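You operate a simulated robot arm through the tools that you are given. There is no shell and no other tool. Be economical: measure what you need, move in short steps, check, and stop when the job is done.

Carry out the task below with a simulated robot arm. There is one attempt and no reset: what you move stays moved.

TASK
Put the pink blanking cap and the orange-footed jar in the wide blue tub.
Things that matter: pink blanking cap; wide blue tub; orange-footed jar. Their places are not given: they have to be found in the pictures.

It is judged by the outcome, as a careful person would: the job done as asked, and still so three seconds after it is handed in. It fails if anything else is knocked over, pushed out of place, dropped, spilled or broken.

THE ROBOT
A 6-joint arm with a two-finger parallel gripper, fixed in place. Base frame: the origin is at the foot of the arm, x ahead of it, y to its left, z up; the work surface is at about z = 0. Lengths are in m, angles in degrees, forces in N, time in s.
With the tool pointing down near the work surface it reaches from about 0.14 to 0.58 m from the base axis. Its first joint turns from -66.0 to 66.0 degrees. Payload 2.1 kg.
Tool frame: the origin (TCP) lies between the finger pads and is the grasp point; the fingertips stand 0.03 m ahead of it; z points along the fingers, y is the line along which they close. The gripper opens to 0.094 m. The fingers are 0.028 m wide and 0.01 m thick; the gripper's body (0.05 by 0.096 m) begins 0.055 m behind the TCP.
Orientation is that of the tool frame in the base frame, as a unit quaternion [w, x, y, z]. With the fingers straight down and closing along the base's y, the tool's x points along the base's -x, its y along +y and its z along -z.

THE INTERFACE
- The arm moves only by the tool play_rows. Its arguments are lists of equal length, an entry for each row: "angular": the turn, a rotation vector about the tool's x, y, z in units of 60 degrees (1.0 is 60 degrees), a list of three; "travel": the shift along the tool's x, y, z in units of 500 mm (1.0 is 500 mm), a list of three; "grip": the gripper command, from -1 (shut) to 1 (fully open), values between in proportion. In form: {"angular": [[ax, ay, az], ...], "travel": [[x, y, z], ...], "grip": [grip, ...]}. A call has 1 to 10 rows; each row is the pose to reach, as a shift and turn from the pose commanded when the call began, along the tool's axes at that moment. A call with a number of a shift or a turn outside -1 to 1 is refused whole. A row lasts 0.2 s, in which the tool goes at most 0.05 m and 8.6 degrees; a call with a longer step from one row to the next is refused whole, and so is a gripper value outside its range. A pose out of reach is approached as far as the arm can. The call stops where the force on the tool passes 40 N (or 10 N more than at its start, if that is more) or the arm is blocked; 0.2 s more then pass. The fingers move at their own pace (about 0.072 m/s each) and stop on an object; they squeeze with about 27 N. The grip force told is the motor's: it shows also when the fingers shut on nothing. Time passes only in rows, and 0.2 s behind the last, so rows that repeat a pose let the fingers close. It gives the time, the measured TCP pose, the force on the tool (base axes), the opening and the grip force at its end, in the units of the frame above (readings bear some noise), and new pictures: "views" is both (left out), scene, wrist or none.
- Cameras (640 x 400 px; columns grow to the right, rows downward): "scene" is fixed at [0.0461, -0.3612, 0.4935]; the picture's right is [0.87, -0.50, 0.00], its down [-0.23, -0.41, -0.88] and it looks along [0.44, 0.77, -0.47] (base axes); focal length 310 px, centre (320, 200). "wrist" rides on the gripper at [-0.037, 0, -0.058] in the tool frame; the picture's right is [0.00, -1.00, 0.00], its down [0.97, 0.00, -0.24] and it looks along [0.24, 0.00, 0.97] (tool axes); focal length 218 px, centre (320, 200).
- point_at(camera, pixels): there is no depth. For up to 12 entries [column, row, z] of the newest picture of that camera ("zoom" is the newest enlarged one), the place [x, y] in the base frame at which the ray of that pixel passes the height z, good to about 0.002 m. No time passes.
- zoom(camera, box): a new picture of the part [left, top, right, bottom] of that camera's present view, enlarged. No time passes.
- finish_job(): hands the job in; it is judged then, once.

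Work in short steps. Measure before you move; look again where a grasp or a placing could have gone wrong, and mend it. You have 60 turns and 120 pictures in all, the two below and enlarged ones among them. Open the gripper and draw the arm clear of the work before you hand the job in, unless the task says otherwise; then end with one line.

The tools are called after ">>>" as a command line: name --argument value ..., lists and objects as JSON in quotes. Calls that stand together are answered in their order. play_rows: Moves the arm, as the interface text tells. Its arguments: {"type":"object","properties":{"angular":{"type":"array"},"travel":{"type":"array"},"grip":{"type":"array"},"views":{"type":"string","enum":["both","scene","wrist","none"]}},"required":["angular","travel","grip"]} The other tools are called the same way: point_at (camera, pixels) gives the place at which the rays of pixels pass given heights; zoom (camera, box) takes an enlarged picture of a part of a camera's view; finish_job () hands the job in.

At the start:

```text
time: 0.0
ee_pos: [0.2896, -0.0647, 0.3649]
orientation: [0.0, 0.0, 1.0, -0.001]
wrist_force: [-0.4, -0.7, -0.6]
grip_width: 0.0939
finger_force: 0.0
```

scene: 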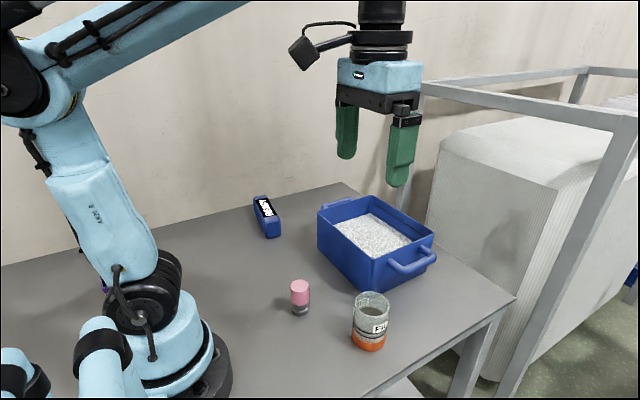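
wrist: 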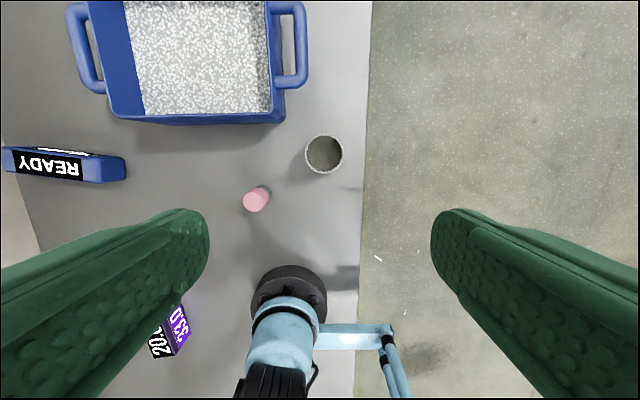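

The scene shows the pink cap near (299,297), the jar near (370,322) and the tub near (376,240). I'll enlarge and measure.

>>> zoom --camera "scene" --box '[240, 180, 460, 370]'

>>> zoom --camera "wrist" --box '[60, 0, 380, 220]'

>>> point_at --camera "wrist" --pixels '[[256, 200, 0.05], [323, 154, 0.08], [110, 118, 0.08], [285, 118, 0.08], [200, 60, 0.04], [272, 5, 0.08], [125, 5, 0.08], [360, 200, 0]]'

>>> point_at --camera "scene" --pixels '[[301, 312, 0], [299, 283, 0.05], [368, 348, 0], [372, 300, 0.08], [318, 210, 0.08], [371, 262, 0.08], [434, 236, 0.08], [376, 196, 0.08], [370, 290, 0]]'

```text
2.11 times, centred on (350, 275) of scene
```

zoom: 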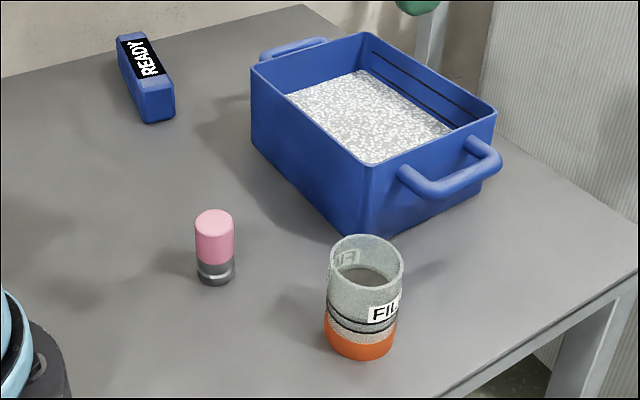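

```text
1.82 times, centred on (220, 110) of wrist
```

zoom: 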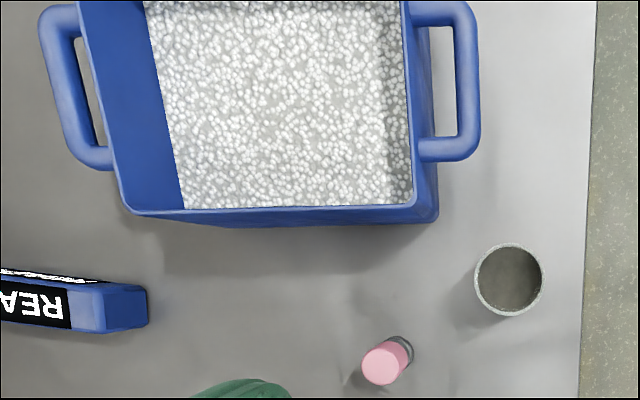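

```text
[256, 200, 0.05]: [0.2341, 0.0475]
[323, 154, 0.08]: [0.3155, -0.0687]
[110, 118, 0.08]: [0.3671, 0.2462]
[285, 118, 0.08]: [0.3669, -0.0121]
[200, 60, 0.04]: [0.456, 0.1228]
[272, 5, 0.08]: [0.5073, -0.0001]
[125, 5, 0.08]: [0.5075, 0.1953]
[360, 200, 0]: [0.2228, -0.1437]
```

```text
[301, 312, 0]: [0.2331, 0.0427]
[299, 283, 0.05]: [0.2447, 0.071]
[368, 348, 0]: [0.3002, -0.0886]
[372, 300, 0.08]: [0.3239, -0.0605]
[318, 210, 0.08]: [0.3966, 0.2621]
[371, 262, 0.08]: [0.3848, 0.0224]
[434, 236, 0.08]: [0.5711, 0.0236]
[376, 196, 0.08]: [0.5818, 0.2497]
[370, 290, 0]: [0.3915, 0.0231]
```

I'll refine the corners and object heights by using both cameras on precise features.

>>> point_at --camera "wrist" --pixels '[[284, 119, 0], [272, 113, 0.08], [272, 113, 0.1], [323, 154, 0.06], [323, 154, 0.1], [256, 200, 0.04], [256, 200, 0.07], [116, 117, 0.1]]'

>>> point_at --camera "scene" --pixels '[[371, 293, 0], [372.5, 261, 0.08], [372.5, 261, 0.1], [373, 299, 0.06], [373, 299, 0.1], [300, 285, 0.04], [300, 285, 0.07], [318, 212, 0.1], [434, 233, 0.1], [372, 196, 0.1]]'

```text
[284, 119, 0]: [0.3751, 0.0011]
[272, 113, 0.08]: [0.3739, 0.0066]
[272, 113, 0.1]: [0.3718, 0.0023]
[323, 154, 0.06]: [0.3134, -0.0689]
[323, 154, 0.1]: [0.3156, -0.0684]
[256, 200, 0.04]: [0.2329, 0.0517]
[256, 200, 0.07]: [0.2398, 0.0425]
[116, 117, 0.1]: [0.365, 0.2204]
```

```text
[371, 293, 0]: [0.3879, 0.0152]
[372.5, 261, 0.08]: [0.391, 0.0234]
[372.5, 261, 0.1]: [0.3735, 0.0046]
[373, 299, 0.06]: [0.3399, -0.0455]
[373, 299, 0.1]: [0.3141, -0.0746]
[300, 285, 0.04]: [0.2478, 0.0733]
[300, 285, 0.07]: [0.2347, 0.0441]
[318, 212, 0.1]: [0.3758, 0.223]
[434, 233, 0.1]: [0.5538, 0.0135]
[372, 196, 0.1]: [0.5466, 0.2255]
```

>>> zoom --camera "scene" --box '[275, 270, 327, 325]'

>>> zoom --camera "wrist" --box '[225, 130, 365, 220]'

```text
7.27 times, centred on (301, 298) of scene
```

zoom: 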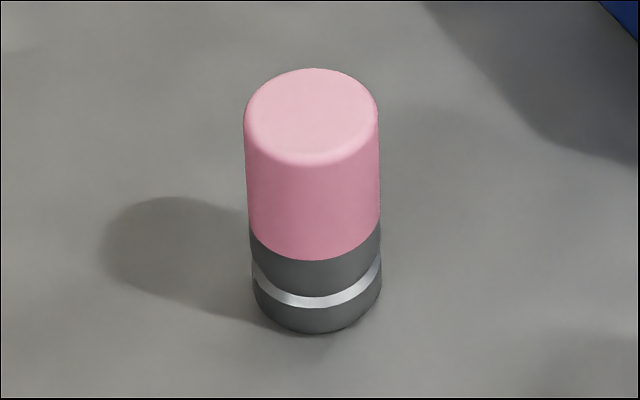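

```text
4.44 times, centred on (295, 175) of wrist
```

zoom: 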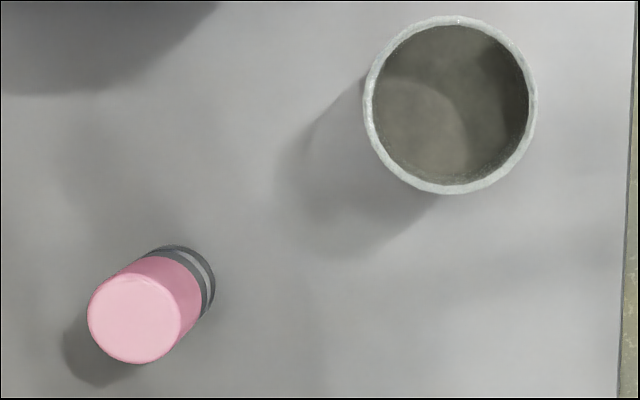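

>>> point_at --camera "wrist" --pixels '[[253.1, 200.5, 0.065], [264.5, 193.7, 0], [324.5, 153.6, 0.096], [304, 154, 0.096], [344, 154, 0.096]]'

>>> point_at --camera "scene" --pixels '[[300, 286, 0.065], [301, 313, 0], [372, 234, 0.04], [372, 234, 0.06], [404, 240, 0.05], [340, 224, 0.05]]'

```text
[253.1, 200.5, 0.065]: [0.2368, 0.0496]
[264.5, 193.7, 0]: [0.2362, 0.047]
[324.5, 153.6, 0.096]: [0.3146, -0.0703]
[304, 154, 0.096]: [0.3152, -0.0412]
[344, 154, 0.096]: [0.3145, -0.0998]
```

```text
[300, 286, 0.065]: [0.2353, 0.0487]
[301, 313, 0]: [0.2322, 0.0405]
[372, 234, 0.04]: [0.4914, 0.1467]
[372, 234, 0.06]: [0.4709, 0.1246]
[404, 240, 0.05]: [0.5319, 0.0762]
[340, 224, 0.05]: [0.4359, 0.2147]
```

Cap is at about (0.236, 0.048), top 0.065; jar at (0.315, -0.070), top 0.096, 58 mm across. I go above the cap.

>>> play_rows --angular '[[0, 0, 0], [0, 0, 0], [0, 0, 0], [0, 0, 0], [0, 0, 0], [0, 0, 0], [0, 0, 0], [0, 0, 0], [0, 0, 0]]' --travel '[[0.035, 0.075, 0], [0.07, 0.15, 0], [0.107, 0.2254, 0], [0.107, 0.2254, 0.09], [0.107, 0.2254, 0.18], [0.107, 0.2254, 0.27], [0.107, 0.2254, 0.36], [0.107, 0.2254, 0.44], [0.107, 0.2254, 0.44]]' --grip '[1, 1, 1, 1, 1, 1, 1, 1, 1]'

```text
time: 2.0
ee_pos: [0.2361, 0.0493, 0.1429]
orientation: [0.0, 0.0, 1.0, -0.001]
wrist_force: [1.0, 0.3, 0.4]
grip_width: 0.0939
finger_force: 0.0
```

scene: 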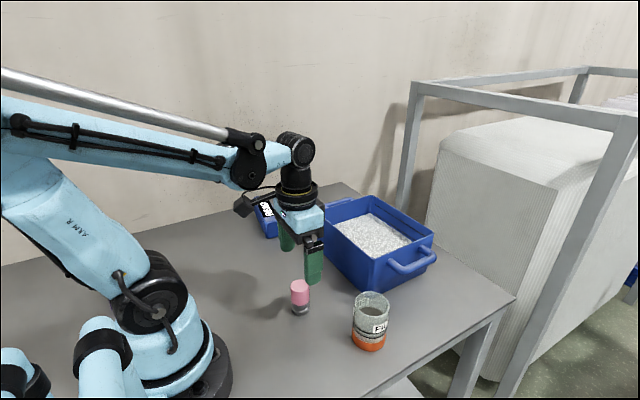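
wrist: 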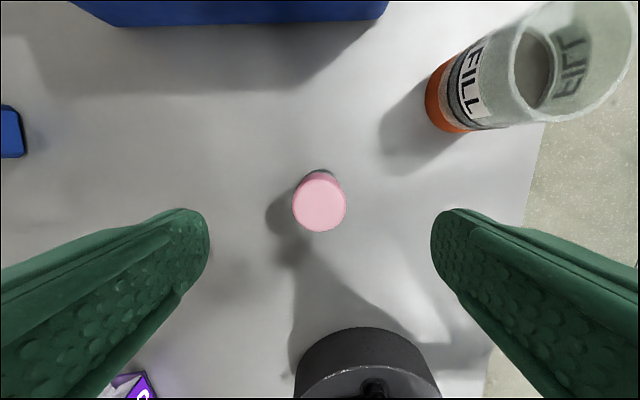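

Cap is centred between the fingers. Descend to TCP z≈0.05 and close.

>>> play_rows --angular '[[0, 0, 0], [0, 0, 0], [0, 0, 0], [0, 0, 0], [0, 0, 0], [0, 0, 0], [0, 0, 0]]' --travel '[[0, 0, 0.08], [0, 0, 0.15], [0, 0, 0.186], [0, 0, 0.186], [0, 0, 0.186], [0, 0, 0.186], [0, 0, 0.186]]' --grip '[1, 1, 1, -1, -1, -1, -1]'

```text
time: 3.6
ee_pos: [0.2368, 0.0488, 0.0523]
orientation: [0.0, -0.001, 1.0, 0.0]
wrist_force: [-0.4, -0.9, -0.4]
grip_width: 0.0351
finger_force: 26.9
```

scene: 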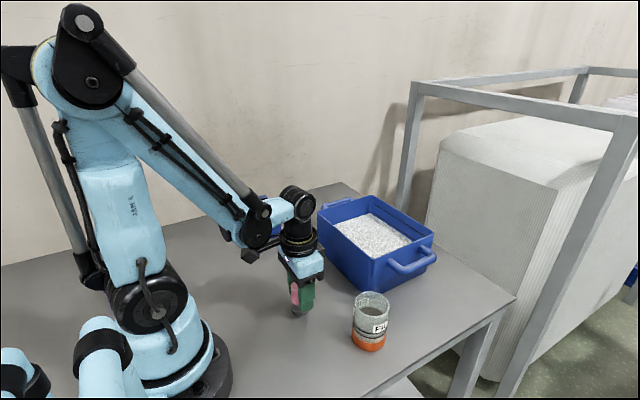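
wrist: 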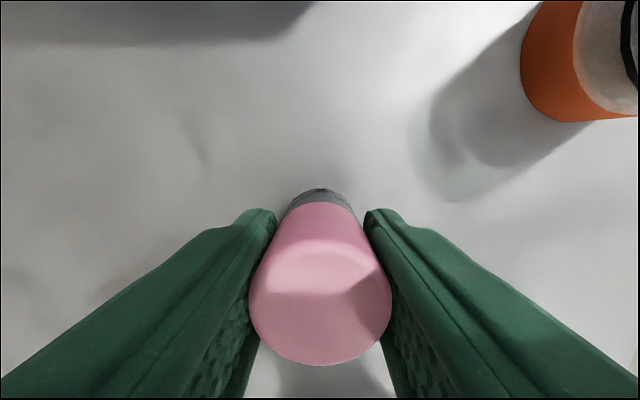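

Gripped at 35 mm. Lift straight up to z≈0.24.

>>> play_rows --angular '[[0, 0, 0], [0, 0, 0], [0, 0, 0], [0, 0, 0], [0, 0, 0], [0, 0, 0]]' --travel '[[0, 0, -0.04], [0, 0, -0.12], [0, 0, -0.2], [0, 0, -0.29], [0, 0, -0.38], [0, 0, -0.38]]' --grip '[-1, -1, -1, -1, -1, -1]'

```text
time: 5.0
ee_pos: [0.2356, 0.0496, 0.2406]
orientation: [0.001, -0.001, 1.0, 0.0]
wrist_force: [-0.1, 0.5, -1.6]
grip_width: 0.0346
finger_force: 27.4
```

scene: 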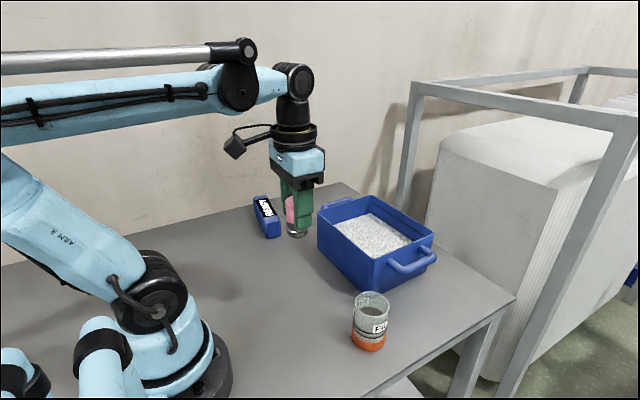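
wrist: 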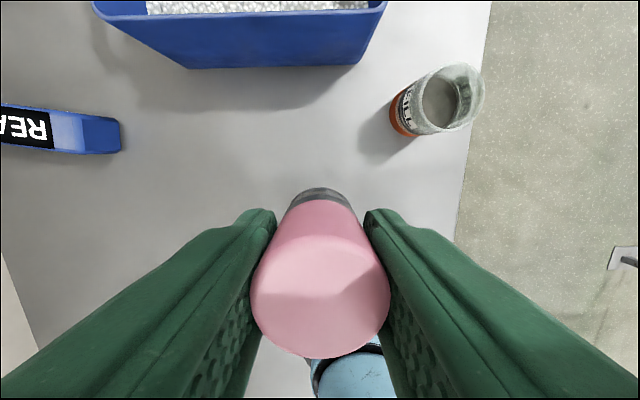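

Cap is firmly held, bottom at ~0.19, above the 0.10 rim. Carry it over the tub's left part (0.45, 0.17).

>>> play_rows --angular '[[0, 0, 0], [0, 0, 0], [0, 0, 0], [0, 0, 0], [0, 0, 0], [0, 0, 0], [0, 0, 0], [0, 0, 0]]' --travel '[[-0.06, 0.034, 0], [-0.13, 0.073, 0], [-0.2, 0.113, 0], [-0.27, 0.152, 0], [-0.34, 0.191, 0], [-0.4, 0.225, 0], [-0.428, 0.241, 0], [-0.428, 0.241, 0]]' --grip '[-1, -1, -1, -1, -1, -1, -1, -1]'

```text
time: 6.8
ee_pos: [0.4519, 0.1697, 0.2426]
orientation: [0.0, 0.0, 1.0, 0.0]
wrist_force: [-0.3, -0.5, -1.9]
grip_width: 0.0347
finger_force: 26.7
```

scene: 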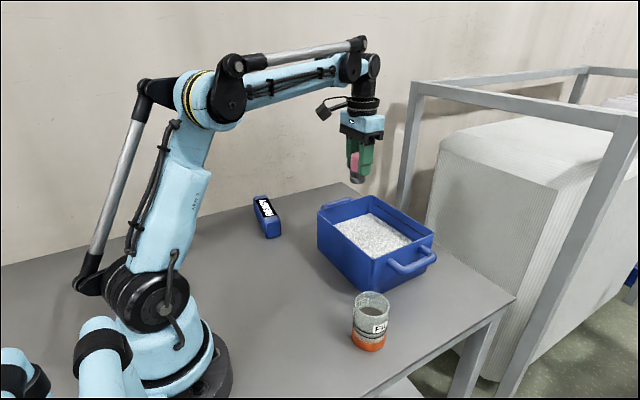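
wrist: 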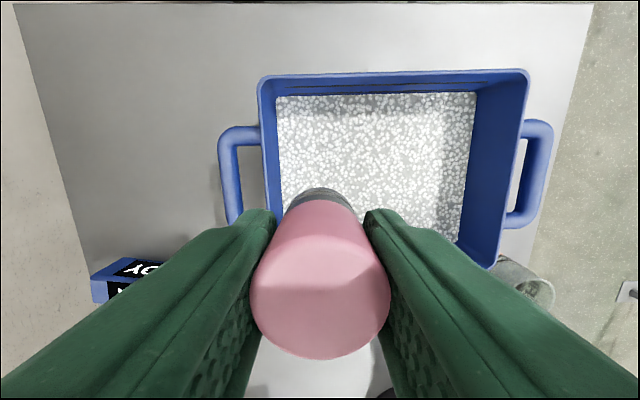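

>>> point_at --camera "wrist" --pixels '[[258, 82, 0.1], [528, 72, 0.1], [272, 86, 0.1], [520, 80, 0.1], [490, 266, 0.1], [278, 96, 0.03], [476, 92, 0.03], [278, 96, 0.05], [476, 92, 0.05], [462, 240, 0.05], [462, 240, 0.03]]'

```text
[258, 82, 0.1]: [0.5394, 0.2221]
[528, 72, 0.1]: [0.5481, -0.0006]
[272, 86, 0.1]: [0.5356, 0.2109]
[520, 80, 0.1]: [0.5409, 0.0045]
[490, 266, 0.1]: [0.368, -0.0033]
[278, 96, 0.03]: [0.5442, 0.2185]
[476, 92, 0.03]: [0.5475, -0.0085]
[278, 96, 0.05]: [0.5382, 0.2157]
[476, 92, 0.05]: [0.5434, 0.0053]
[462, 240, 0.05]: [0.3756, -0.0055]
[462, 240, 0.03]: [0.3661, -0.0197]
```

Fill level is about 0.05. Shift slightly to y=0.16 and lower to just above it.

>>> play_rows --angular '[[0, 0, 0], [0, 0, 0], [0, 0, 0], [0, 0, 0], [0, 0, 0], [0, 0, 0], [0, 0, 0]]' --travel '[[0, -0.02, 0.05], [0, -0.02, 0.12], [0, -0.02, 0.18], [0, -0.02, 0.22], [0, -0.02, 0.25], [0, -0.02, 0.262], [0, -0.02, 0.262]]' --grip '[-1, -1, -1, -1, -1, -1, -1]'

```text
time: 8.4
ee_pos: [0.4504, 0.1594, 0.1119]
orientation: [0.0, 0.0, 1.0, 0.0]
wrist_force: [0.3, 0.0, -1.7]
grip_width: 0.0348
finger_force: 27.1
```

scene: 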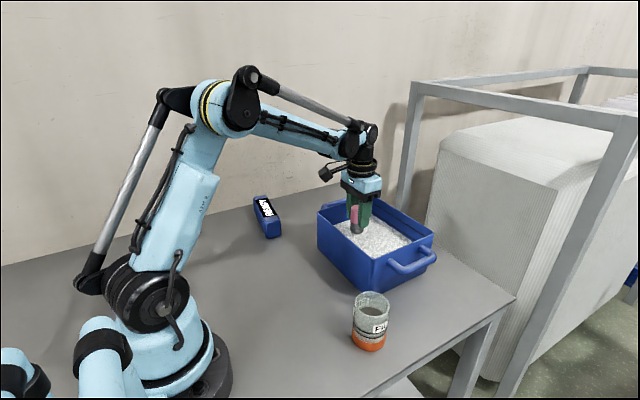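
wrist: 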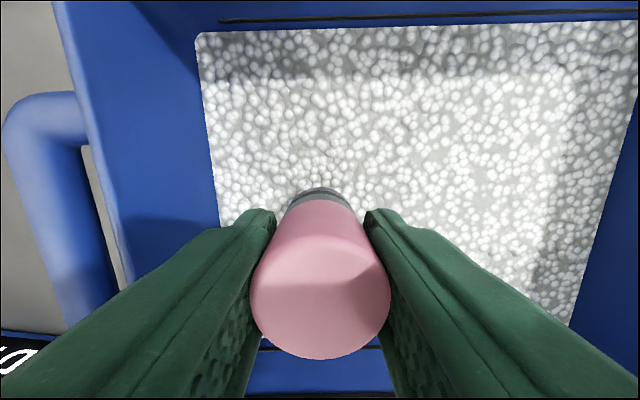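

No contact yet; lower in 3 mm steps watching the force.

>>> play_rows --angular '[[0, 0, 0], [0, 0, 0], [0, 0, 0]]' --travel '[[0, 0, 0.006], [0, 0, 0.012], [0, 0, 0.012]]' --grip '[-1, -1, -1]' --views "none"

>>> point_at --camera "wrist" --pixels '[[197, 36, 0.03], [197, 36, 0.05], [217, 225, 0.03], [217, 225, 0.05]]'

```text
time: 9.2
ee_pos: [0.4501, 0.16, 0.1059]
orientation: [0.001, 0.001, 1.0, 0.0]
wrist_force: [-0.5, 0.2, -1.6]
grip_width: 0.0348
finger_force: 26.9
```

```text
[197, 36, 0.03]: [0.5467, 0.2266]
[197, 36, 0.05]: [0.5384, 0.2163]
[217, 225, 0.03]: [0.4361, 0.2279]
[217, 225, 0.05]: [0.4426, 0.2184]
```

>>> play_rows --angular '[[0, 0, 0], [0, 0, 0], [0, 0, 0], [0, 0, 0]]' --travel '[[0, 0, 0.006], [0, 0, 0.012], [0, 0, 0.018], [0, 0, 0.018]]' --grip '[-1, -1, -1, -1]'

```text
time: 10.2
ee_pos: [0.4511, 0.1587, 0.0946]
orientation: [-0.001, 0.0, 1.0, 0.0]
wrist_force: [0.0, -0.6, -1.5]
grip_width: 0.0348
finger_force: 26.9
```

scene: 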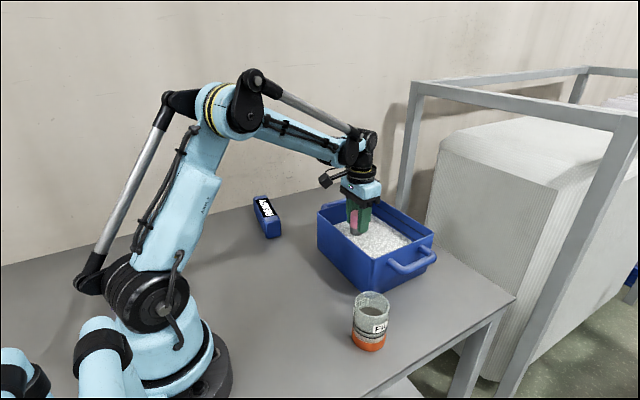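
wrist: 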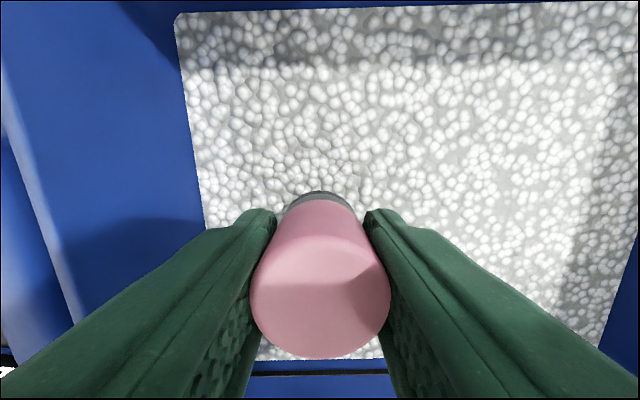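

>>> point_at --camera "wrist" --pixels '[[175, 15, 0.03], [175, 15, 0.04], [175, 15, 0.05], [203, 215, 0.04]]'

>>> play_rows --angular '[[0, 0, 0], [0, 0, 0], [0, 0, 0], [0, 0, 0]]' --travel '[[0, 0, 0.006], [0, 0, 0.012], [0, 0, 0.018], [0, 0, 0.018]]' --grip '[-1, -1, -1, -1]' --views "wrist"

```text
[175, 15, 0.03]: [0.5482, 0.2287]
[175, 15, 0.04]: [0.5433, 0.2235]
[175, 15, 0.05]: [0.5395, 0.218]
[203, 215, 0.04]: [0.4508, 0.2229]
```

```text
time: 11.2
ee_pos: [0.4504, 0.1593, 0.0872]
orientation: [0.0, 0.001, 1.0, 0.0]
wrist_force: [0.2, 0.2, -1.8]
grip_width: 0.0346
finger_force: 27.5
```

wrist: 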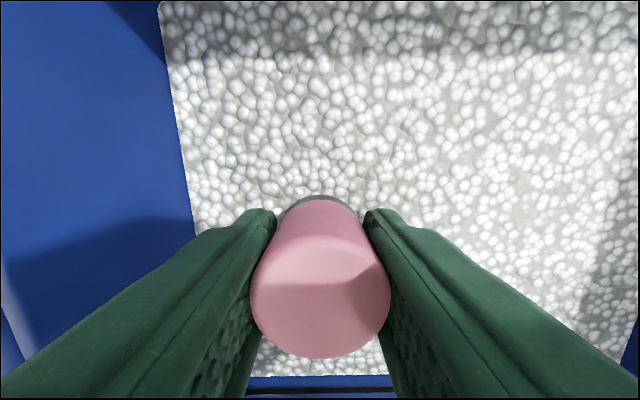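

The grey base seems to be sinking into the fill without noticeable force. Keep lowering gently.

>>> play_rows --angular '[[0, 0, 0], [0, 0, 0], [0, 0, 0], [0, 0, 0], [0, 0, 0]]' --travel '[[0, 0, 0.006], [0, 0, 0.012], [0, 0, 0.018], [0, 0, 0.024], [0, 0, 0.024]]' --grip '[-1, -1, -1, -1, -1]'

```text
time: 12.4
ee_pos: [0.4499, 0.1596, 0.074]
orientation: [0.0, 0.001, 1.0, 0.0]
wrist_force: [-1.0, 1.1, -1.5]
grip_width: 0.0348
finger_force: 27.0
```

scene: 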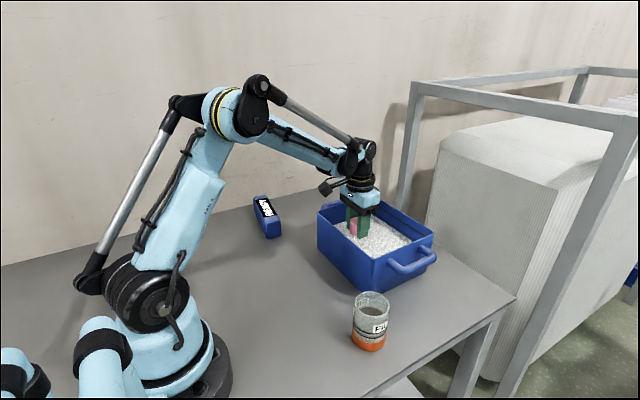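
wrist: 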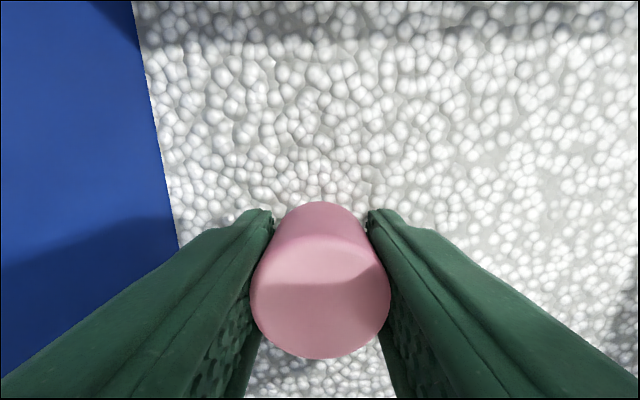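

>>> play_rows --angular '[[0, 0, 0], [0, 0, 0], [0, 0, 0], [0, 0, 0], [0, 0, 0]]' --travel '[[0, 0, 0.006], [0, 0, 0.012], [0, 0, 0.018], [0, 0, 0.022], [0, 0, 0.022]]' --grip '[-1, -1, -1, -1, -1]' --views "wrist"

```text
time: 13.6
ee_pos: [0.45, 0.1602, 0.0625]
orientation: [0.0, 0.0, 1.0, 0.0]
wrist_force: [0.2, -1.0, -2.1]
grip_width: 0.0347
finger_force: 27.2
```

wrist: 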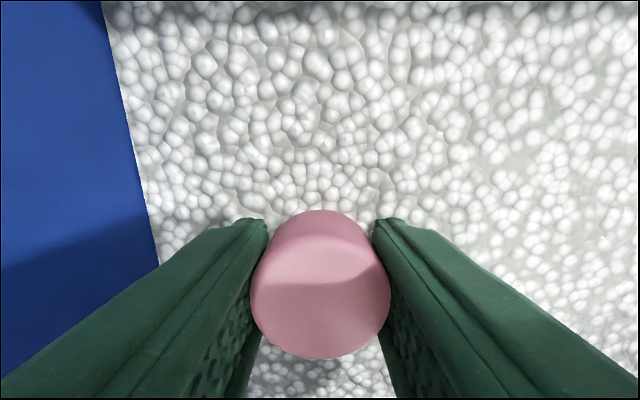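

Cap bottom is now within millimetres of the tub's floor. Lower 3 mm more and release with a small opening.

>>> play_rows --angular '[[0, 0, 0], [0, 0, 0], [0, 0, 0], [0, 0, 0], [0, 0, 0]]' --travel '[[0, 0, 0.006], [0, 0, 0.006], [0, 0, 0.006], [0, 0, 0.006], [0, 0, 0.006]]' --grip '[-1, -0.15, 0.1, 0.1, 0.1]'

```text
time: 14.8
ee_pos: [0.4509, 0.1588, 0.06]
orientation: [0.001, 0.0, 1.0, 0.0]
wrist_force: [0.0, 0.7, 0.0]
grip_width: 0.0518
finger_force: 0.0
```

scene: 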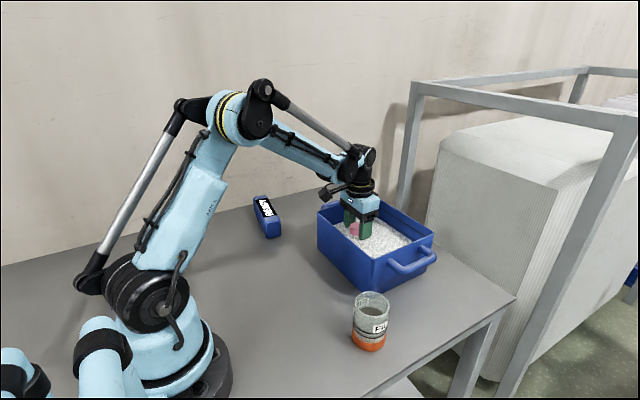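
wrist: 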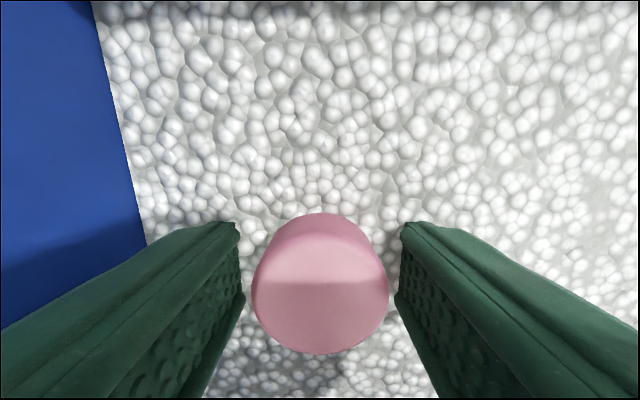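

Released and standing. Rise straight to z≈0.26.

>>> play_rows --angular '[[0, 0, 0], [0, 0, 0], [0, 0, 0], [0, 0, 0], [0, 0, 0], [0, 0, 0], [0, 0, 0]]' --travel '[[0, 0, -0.03], [0, 0, -0.1], [0, 0, -0.17], [0, 0, -0.25], [0, 0, -0.33], [0, 0, -0.4], [0, 0, -0.4]]' --grip '[0.1, 0.1, 0.1, 0.1, 1, 1, 1]'

```text
time: 16.4
ee_pos: [0.449, 0.1595, 0.2608]
orientation: [0.0, 0.001, 1.0, 0.001]
wrist_force: [-0.1, 0.1, -0.6]
grip_width: 0.0939
finger_force: 0.1
```

scene: 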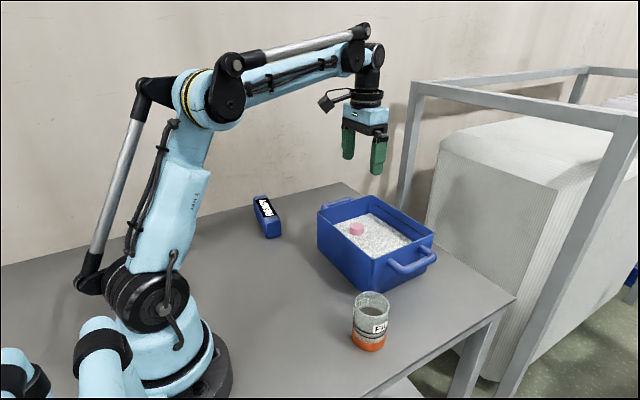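
wrist: 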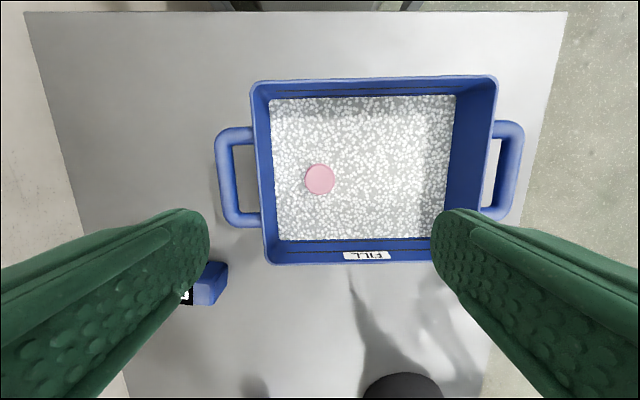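

Cap stands in the tub. Now move above the jar (0.315, -0.070).

>>> play_rows --angular '[[0, 0, 0], [0, 0, 0], [0, 0, 0], [0, 0, 0], [0, 0, 0], [0, 0, 0], [0, 0, 0], [0, 0, 0], [0, 0, 0], [0, 0, 0]]' --travel '[[0.04, -0.07, 0], [0.08, -0.14, 0], [0.125, -0.215, 0], [0.17, -0.29, 0], [0.215, -0.365, 0], [0.25, -0.43, 0], [0.268, -0.459, 0], [0.268, -0.459, 0.07], [0.268, -0.459, 0.14], [0.268, -0.459, 0.14]]' --grip '[1, 1, 1, 1, 1, 1, 1, 1, 1, 1]'

```text
time: 18.6
ee_pos: [0.3169, -0.0702, 0.189]
orientation: [-0.001, 0.0, 1.0, -0.001]
wrist_force: [0.6, 0.2, 0.2]
grip_width: 0.0937
finger_force: 0.2
```

scene: 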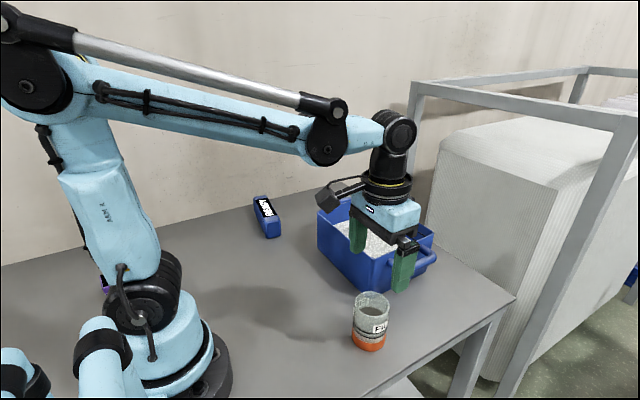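
wrist: 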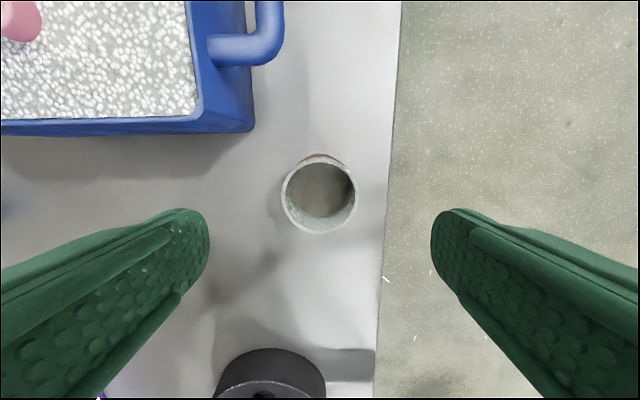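

>>> point_at --camera "wrist" --pixels '[[320, 194, 0.096], [282, 194, 0.096], [358, 194, 0.096], [320, 154, 0.0]]'

>>> zoom --camera "wrist" --box '[260, 130, 380, 250]'

>>> zoom --camera "scene" --box '[330, 280, 410, 360]'

```text
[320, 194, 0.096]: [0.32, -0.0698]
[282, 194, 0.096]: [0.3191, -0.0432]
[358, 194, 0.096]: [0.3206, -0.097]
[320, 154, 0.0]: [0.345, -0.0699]
```

```text
3.33 times, centred on (320, 190) of wrist
```

zoom: 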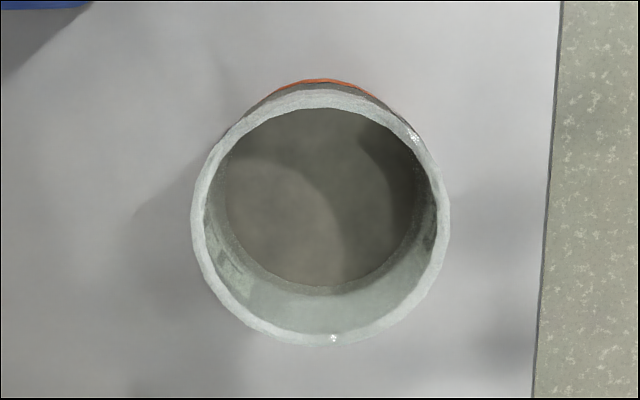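

```text
5.00 times, centred on (370, 320) of scene
```

zoom: 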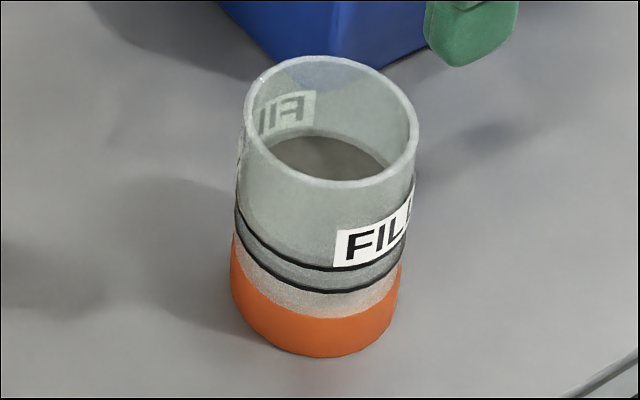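

>>> point_at --camera "scene" --pixels '[[372.2, 304.4, 0.07], [372.2, 304.4, 0.08], [372.2, 304.4, 0.09], [369, 342.5, 0], [352.5, 337, 0], [385.7, 339, 0]]'

>>> point_at --camera "wrist" --pixels '[[320, 195.4, 0.07], [320, 195.4, 0.08], [320, 195.4, 0.09]]'

```text
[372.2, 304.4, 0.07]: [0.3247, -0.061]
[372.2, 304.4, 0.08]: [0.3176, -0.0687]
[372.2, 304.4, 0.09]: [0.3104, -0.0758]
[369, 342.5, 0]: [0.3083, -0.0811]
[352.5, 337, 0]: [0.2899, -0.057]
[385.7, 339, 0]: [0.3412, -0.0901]
```

```text
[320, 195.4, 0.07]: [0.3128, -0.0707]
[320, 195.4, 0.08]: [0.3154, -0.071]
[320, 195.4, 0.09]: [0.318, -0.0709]
```

Jar is ~0.082 tall, centred at (0.316, -0.070), with some grey contents, so keep it upright and move gently. Descend to z≈0.048 and close.

>>> play_rows --angular '[[0, 0, 0], [0, 0, 0], [0, 0, 0], [0, 0, 0], [0, 0, 0], [0, 0, 0], [0, 0, 0], [0, 0, 0], [0, 0, 0]]' --travel '[[0.002, 0, 0.07], [0.002, 0, 0.14], [0.002, 0, 0.21], [0.002, 0, 0.26], [0.002, 0, 0.28], [0.002, 0, 0.28], [0.002, 0, 0.28], [0.002, 0, 0.28], [0.002, 0, 0.28]]' --grip '[1, 1, 1, 1, 1, 0.5, 0, -0.5, -0.5]'

```text
time: 20.6
ee_pos: [0.3153, -0.0696, 0.0502]
orientation: [0.0, 0.0, 1.0, 0.0]
wrist_force: [-0.1, 0.2, -0.4]
grip_width: 0.0591
finger_force: 26.5
```

scene: 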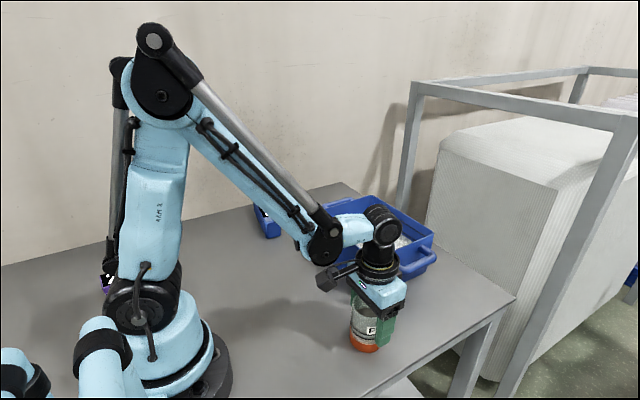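
wrist: 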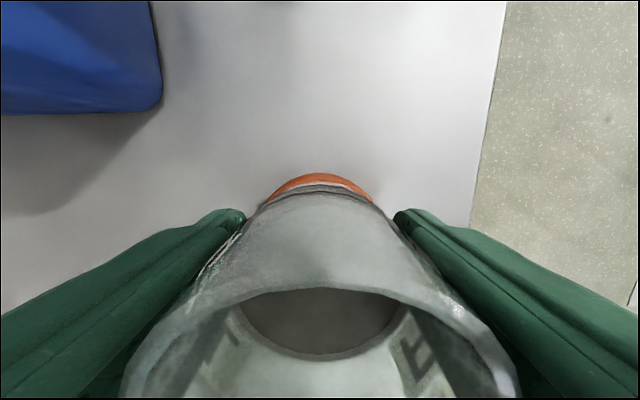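

Gripped at 59 mm, jar upright. Lift slowly straight up to z≈0.22.

>>> play_rows --angular '[[0, 0, 0], [0, 0, 0], [0, 0, 0], [0, 0, 0], [0, 0, 0], [0, 0, 0], [0, 0, 0], [0, 0, 0], [0, 0, 0]]' --travel '[[0, 0, -0.015], [0, 0, -0.05], [0, 0, -0.1], [0, 0, -0.15], [0, 0, -0.2], [0, 0, -0.26], [0, 0, -0.31], [0, 0, -0.34], [0, 0, -0.34]]' --grip '[-0.5, -0.5, -0.5, -0.5, -0.5, -0.5, -0.5, -0.5, -0.5]'

```text
time: 22.6
ee_pos: [0.315, -0.071, 0.2231]
orientation: [0.001, 0.0, 1.0, 0.0]
wrist_force: [-0.6, -0.3, -0.6]
grip_width: 0.0589
finger_force: 27.1
```

scene: 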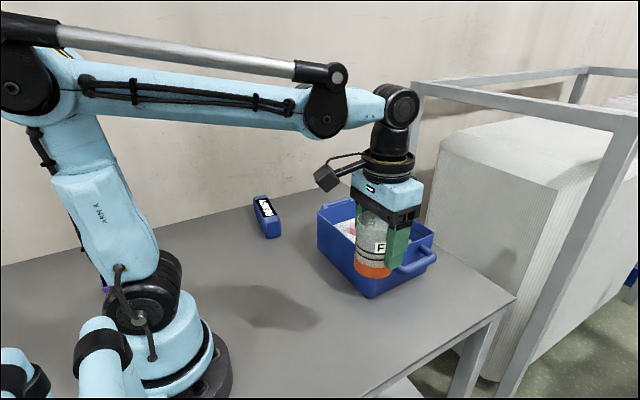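
wrist: 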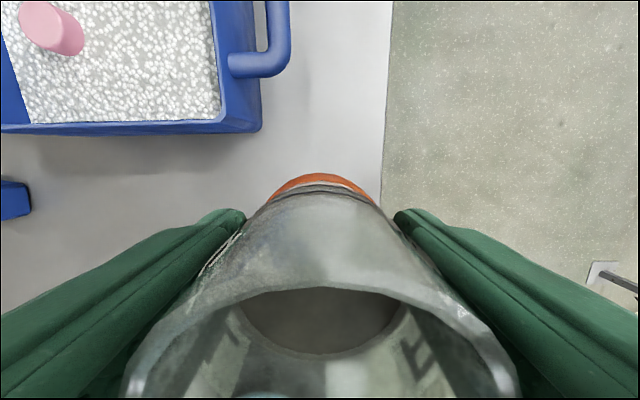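

Jar is held upright. Carry gently to (0.46, 0.07).

>>> play_rows --angular '[[0, 0, 0], [0, 0, 0], [0, 0, 0], [0, 0, 0], [0, 0, 0], [0, 0, 0], [0, 0, 0], [0, 0, 0], [0, 0, 0], [0, 0, 0]]' --travel '[[-0.015, 0.015, 0], [-0.045, 0.045, 0], [-0.085, 0.083, 0], [-0.125, 0.122, 0], [-0.165, 0.16, 0], [-0.205, 0.199, 0], [-0.245, 0.238, 0], [-0.275, 0.267, 0], [-0.29, 0.282, 0], [-0.29, 0.282, 0]]' --grip '[-0.5, -0.5, -0.5, -0.5, -0.5, -0.5, -0.5, -0.5, -0.5, -0.5]'

```text
time: 24.8
ee_pos: [0.4601, 0.0704, 0.2202]
orientation: [0.0, 0.0, 1.0, 0.0]
wrist_force: [1.2, -0.2, -0.4]
grip_width: 0.0588
finger_force: 27.1
```

scene: 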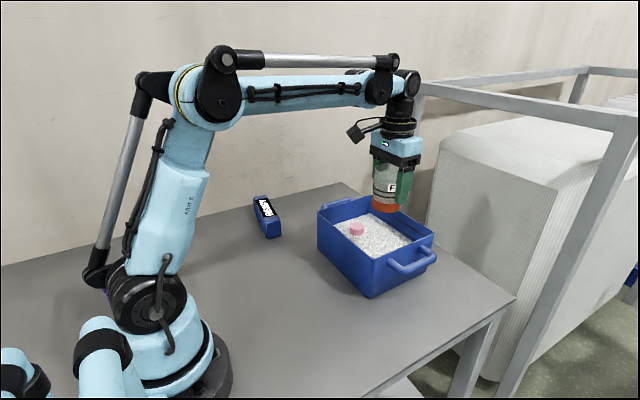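
wrist: 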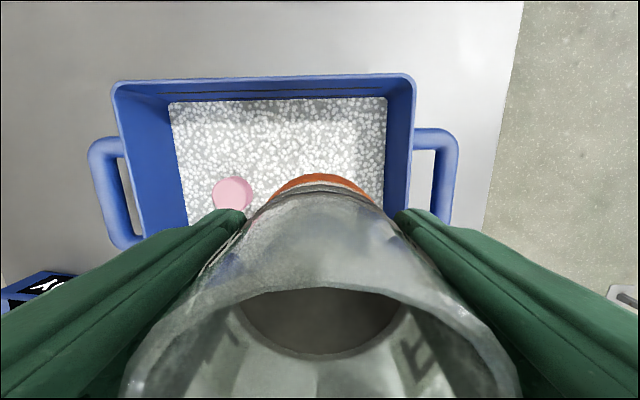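

Clear of the cap and walls. Lower gently into the tub.

>>> play_rows --angular '[[0, 0, 0], [0, 0, 0], [0, 0, 0], [0, 0, 0], [0, 0, 0], [0, 0, 0], [0, 0, 0], [0, 0, 0], [0, 0, 0], [0, 0, 0]]' --travel '[[0, 0, 0.02], [0, 0, 0.06], [0, 0, 0.1], [0, 0, 0.14], [0, 0, 0.17], [0, 0, 0.19], [0, 0, 0.21], [0, 0, 0.23], [0, 0, 0.25], [0, 0, 0.25]]' --grip '[-0.5, -0.5, -0.5, -0.5, -0.5, -0.5, -0.5, -0.5, -0.5, -0.5]'

```text
time: 27.0
ee_pos: [0.4603, 0.0718, 0.0964]
orientation: [0.0, 0.0, 1.0, 0.0]
wrist_force: [-0.5, -0.6, -1.4]
grip_width: 0.0588
finger_force: 27.2
```

scene: 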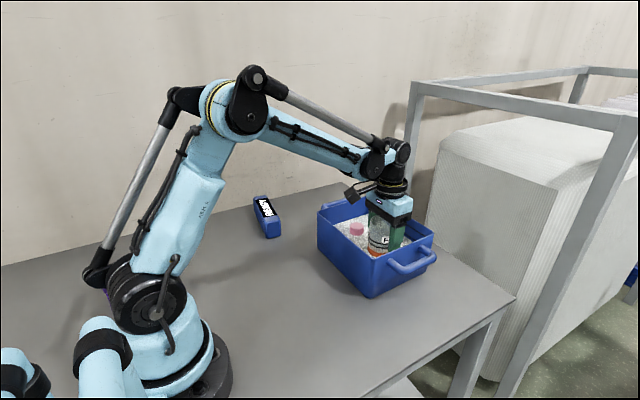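
wrist: 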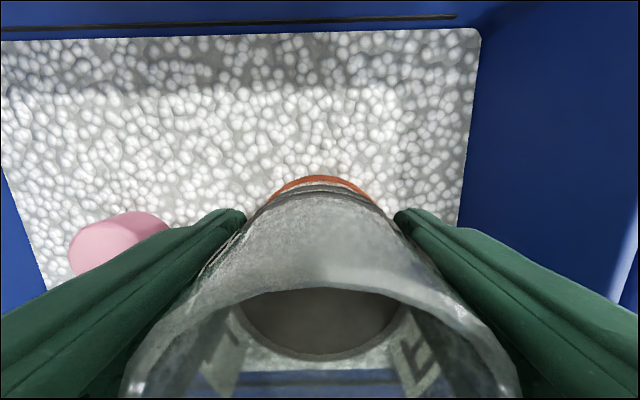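

>>> play_rows --angular '[[0, 0, 0], [0, 0, 0], [0, 0, 0], [0, 0, 0], [0, 0, 0], [0, 0, 0], [0, 0, 0], [0, 0, 0]]' --travel '[[0, 0, 0.01], [0, 0, 0.02], [0, 0, 0.03], [0, 0, 0.04], [0, 0, 0.05], [0, 0, 0.06], [0, 0, 0.066], [0, 0, 0.066]]' --grip '[-0.5, -0.5, -0.5, -0.5, -0.5, -0.5, -0.5, -0.5]'

```text
time: 28.8
ee_pos: [0.461, 0.0718, 0.0637]
orientation: [0.0, -0.001, 1.0, 0.0]
wrist_force: [-0.2, -1.0, -1.0]
grip_width: 0.0592
finger_force: 27.2
```

scene: 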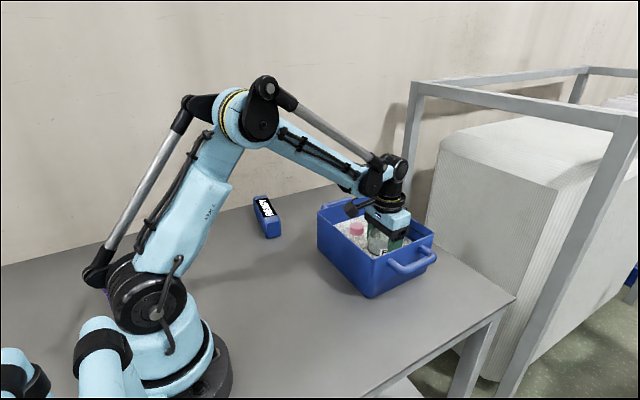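
wrist: 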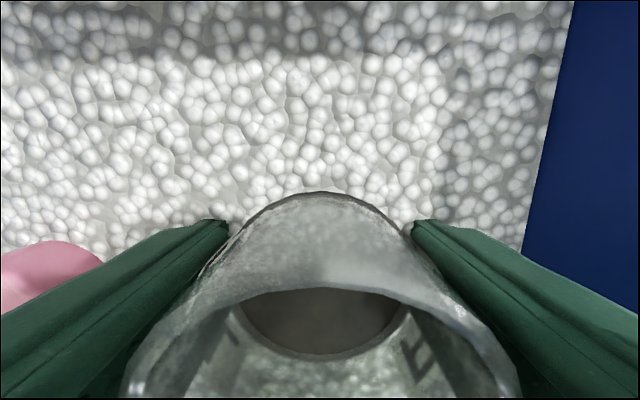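

>>> play_rows --angular '[[0, 0, 0], [0, 0, 0], [0, 0, 0], [0, 0, 0]]' --travel '[[0, 0, 0.004], [0, 0, 0.008], [0, 0, 0.011], [0, 0, 0.011]]' --grip '[-0.5, -0.5, -0.5, -0.5]' --views "none"

```text
time: 29.8
ee_pos: [0.4598, 0.071, 0.0583]
orientation: [0.0, 0.0, 1.0, 0.0]
wrist_force: [0.3, 1.0, -1.4]
grip_width: 0.0588
finger_force: 26.7
```

>>> play_rows --angular '[[0, 0, 0], [0, 0, 0], [0, 0, 0], [0, 0, 0], [0, 0, 0], [0, 0, 0]]' --travel '[[0, 0, 0.004], [0, 0, 0.004], [0, 0, 0.004], [0, 0, 0.004], [0, 0, 0.004], [0, 0, 0.004]]' --grip '[-0.5, -0.5, 0.3, 0.55, 0.55, 0.55]'

```text
time: 31.2
ee_pos: [0.4606, 0.0714, 0.0551]
orientation: [0.0, 0.0, 1.0, 0.001]
wrist_force: [-0.1, 0.0, 0.0]
grip_width: 0.0728
finger_force: 0.1
```

scene: 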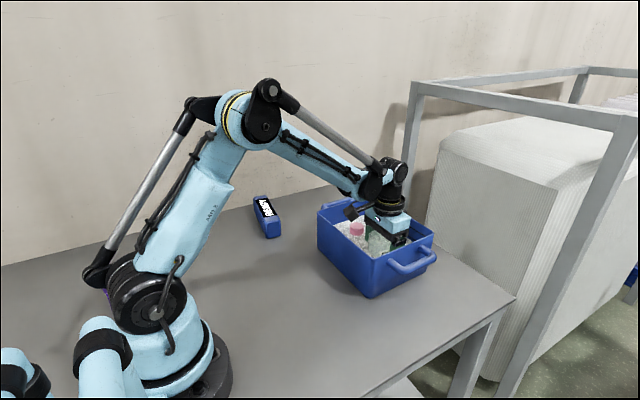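
wrist: 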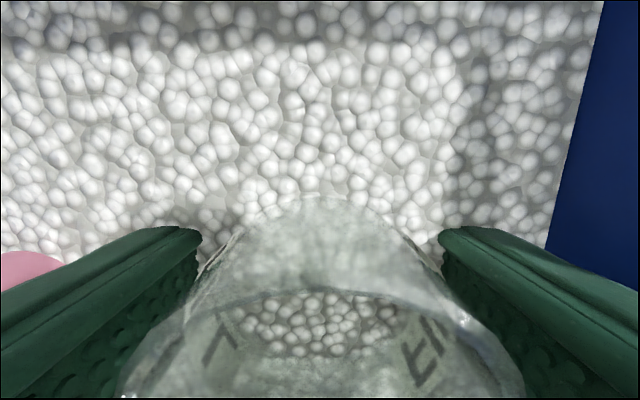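

Released, jar stands. Rise straight up.

>>> play_rows --angular '[[0, 0, 0], [0, 0, 0], [0, 0, 0], [0, 0, 0], [0, 0, 0], [0, 0, 0], [0, 0, 0], [0, 0, 0]]' --travel '[[0, 0, -0.02], [0, 0, -0.06], [0, 0, -0.12], [0, 0, -0.2], [0, 0, -0.29], [0, 0, -0.37], [0, 0, -0.44], [0, 0, -0.44]]' --grip '[0.55, 0.55, 0.55, 0.55, 0.55, 1, 1, 1]'

```text
time: 33.0
ee_pos: [0.4597, 0.0725, 0.2772]
orientation: [0.0, 0.0, 1.0, 0.001]
wrist_force: [0.4, -0.1, -0.9]
grip_width: 0.094
finger_force: 0.1
```

scene: 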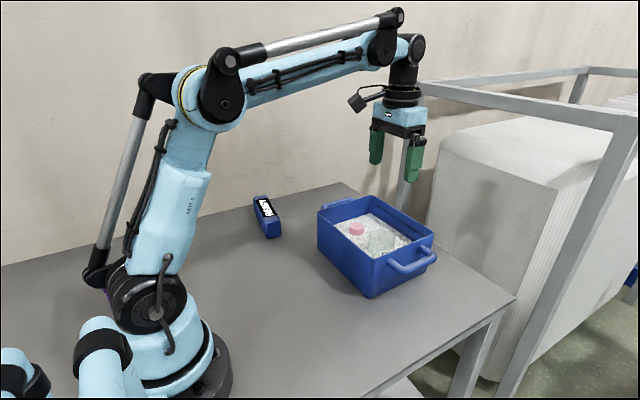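
wrist: 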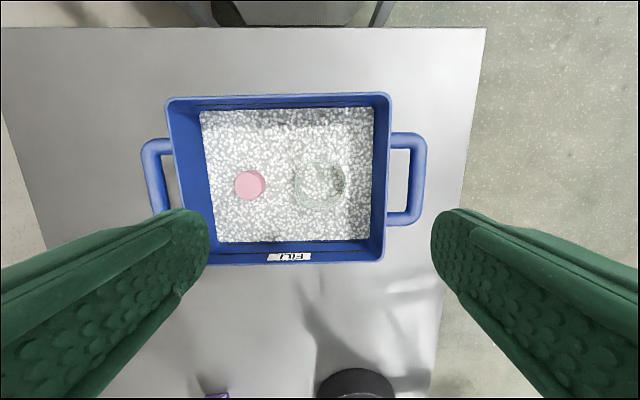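

Both objects are in the tub; a close look to confirm, then draw back towards the base.

>>> play_rows --angular '[[0, 0, 0], [0, 0, 0], [0, 0, 0], [0, 0, 0], [0, 0, 0]]' --travel '[[0.08, 0, -0.03], [0.16, 0, -0.06], [0.24, 0, -0.09], [0.32, 0, -0.12], [0.32, 0, -0.12]]' --grip '[1, 1, 1, 1, 1]' --views "none"

>>> zoom --camera "scene" --box '[240, 180, 460, 310]'

```text
time: 34.2
ee_pos: [0.3002, 0.0713, 0.3358]
orientation: [0.0, -0.001, 1.0, 0.0]
wrist_force: [0.8, 0.6, 0.6]
grip_width: 0.094
finger_force: 0.0
```

```text
2.91 times, centred on (350, 245) of scene
```

zoom: 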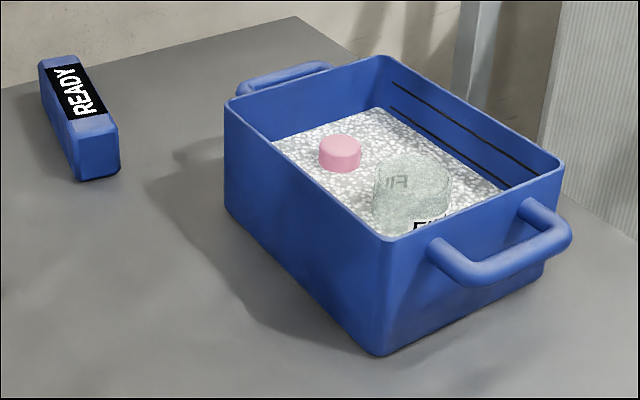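

Both stand upright in the tub, nothing else has moved, and the arm is clear.

>>> finish_job

```text
The job is handed in.
```

The pink blanking cap and the orange-footed jar are both standing upright in the wide blue tub; both sank part-way into the granules in it, and nothing else was moved.
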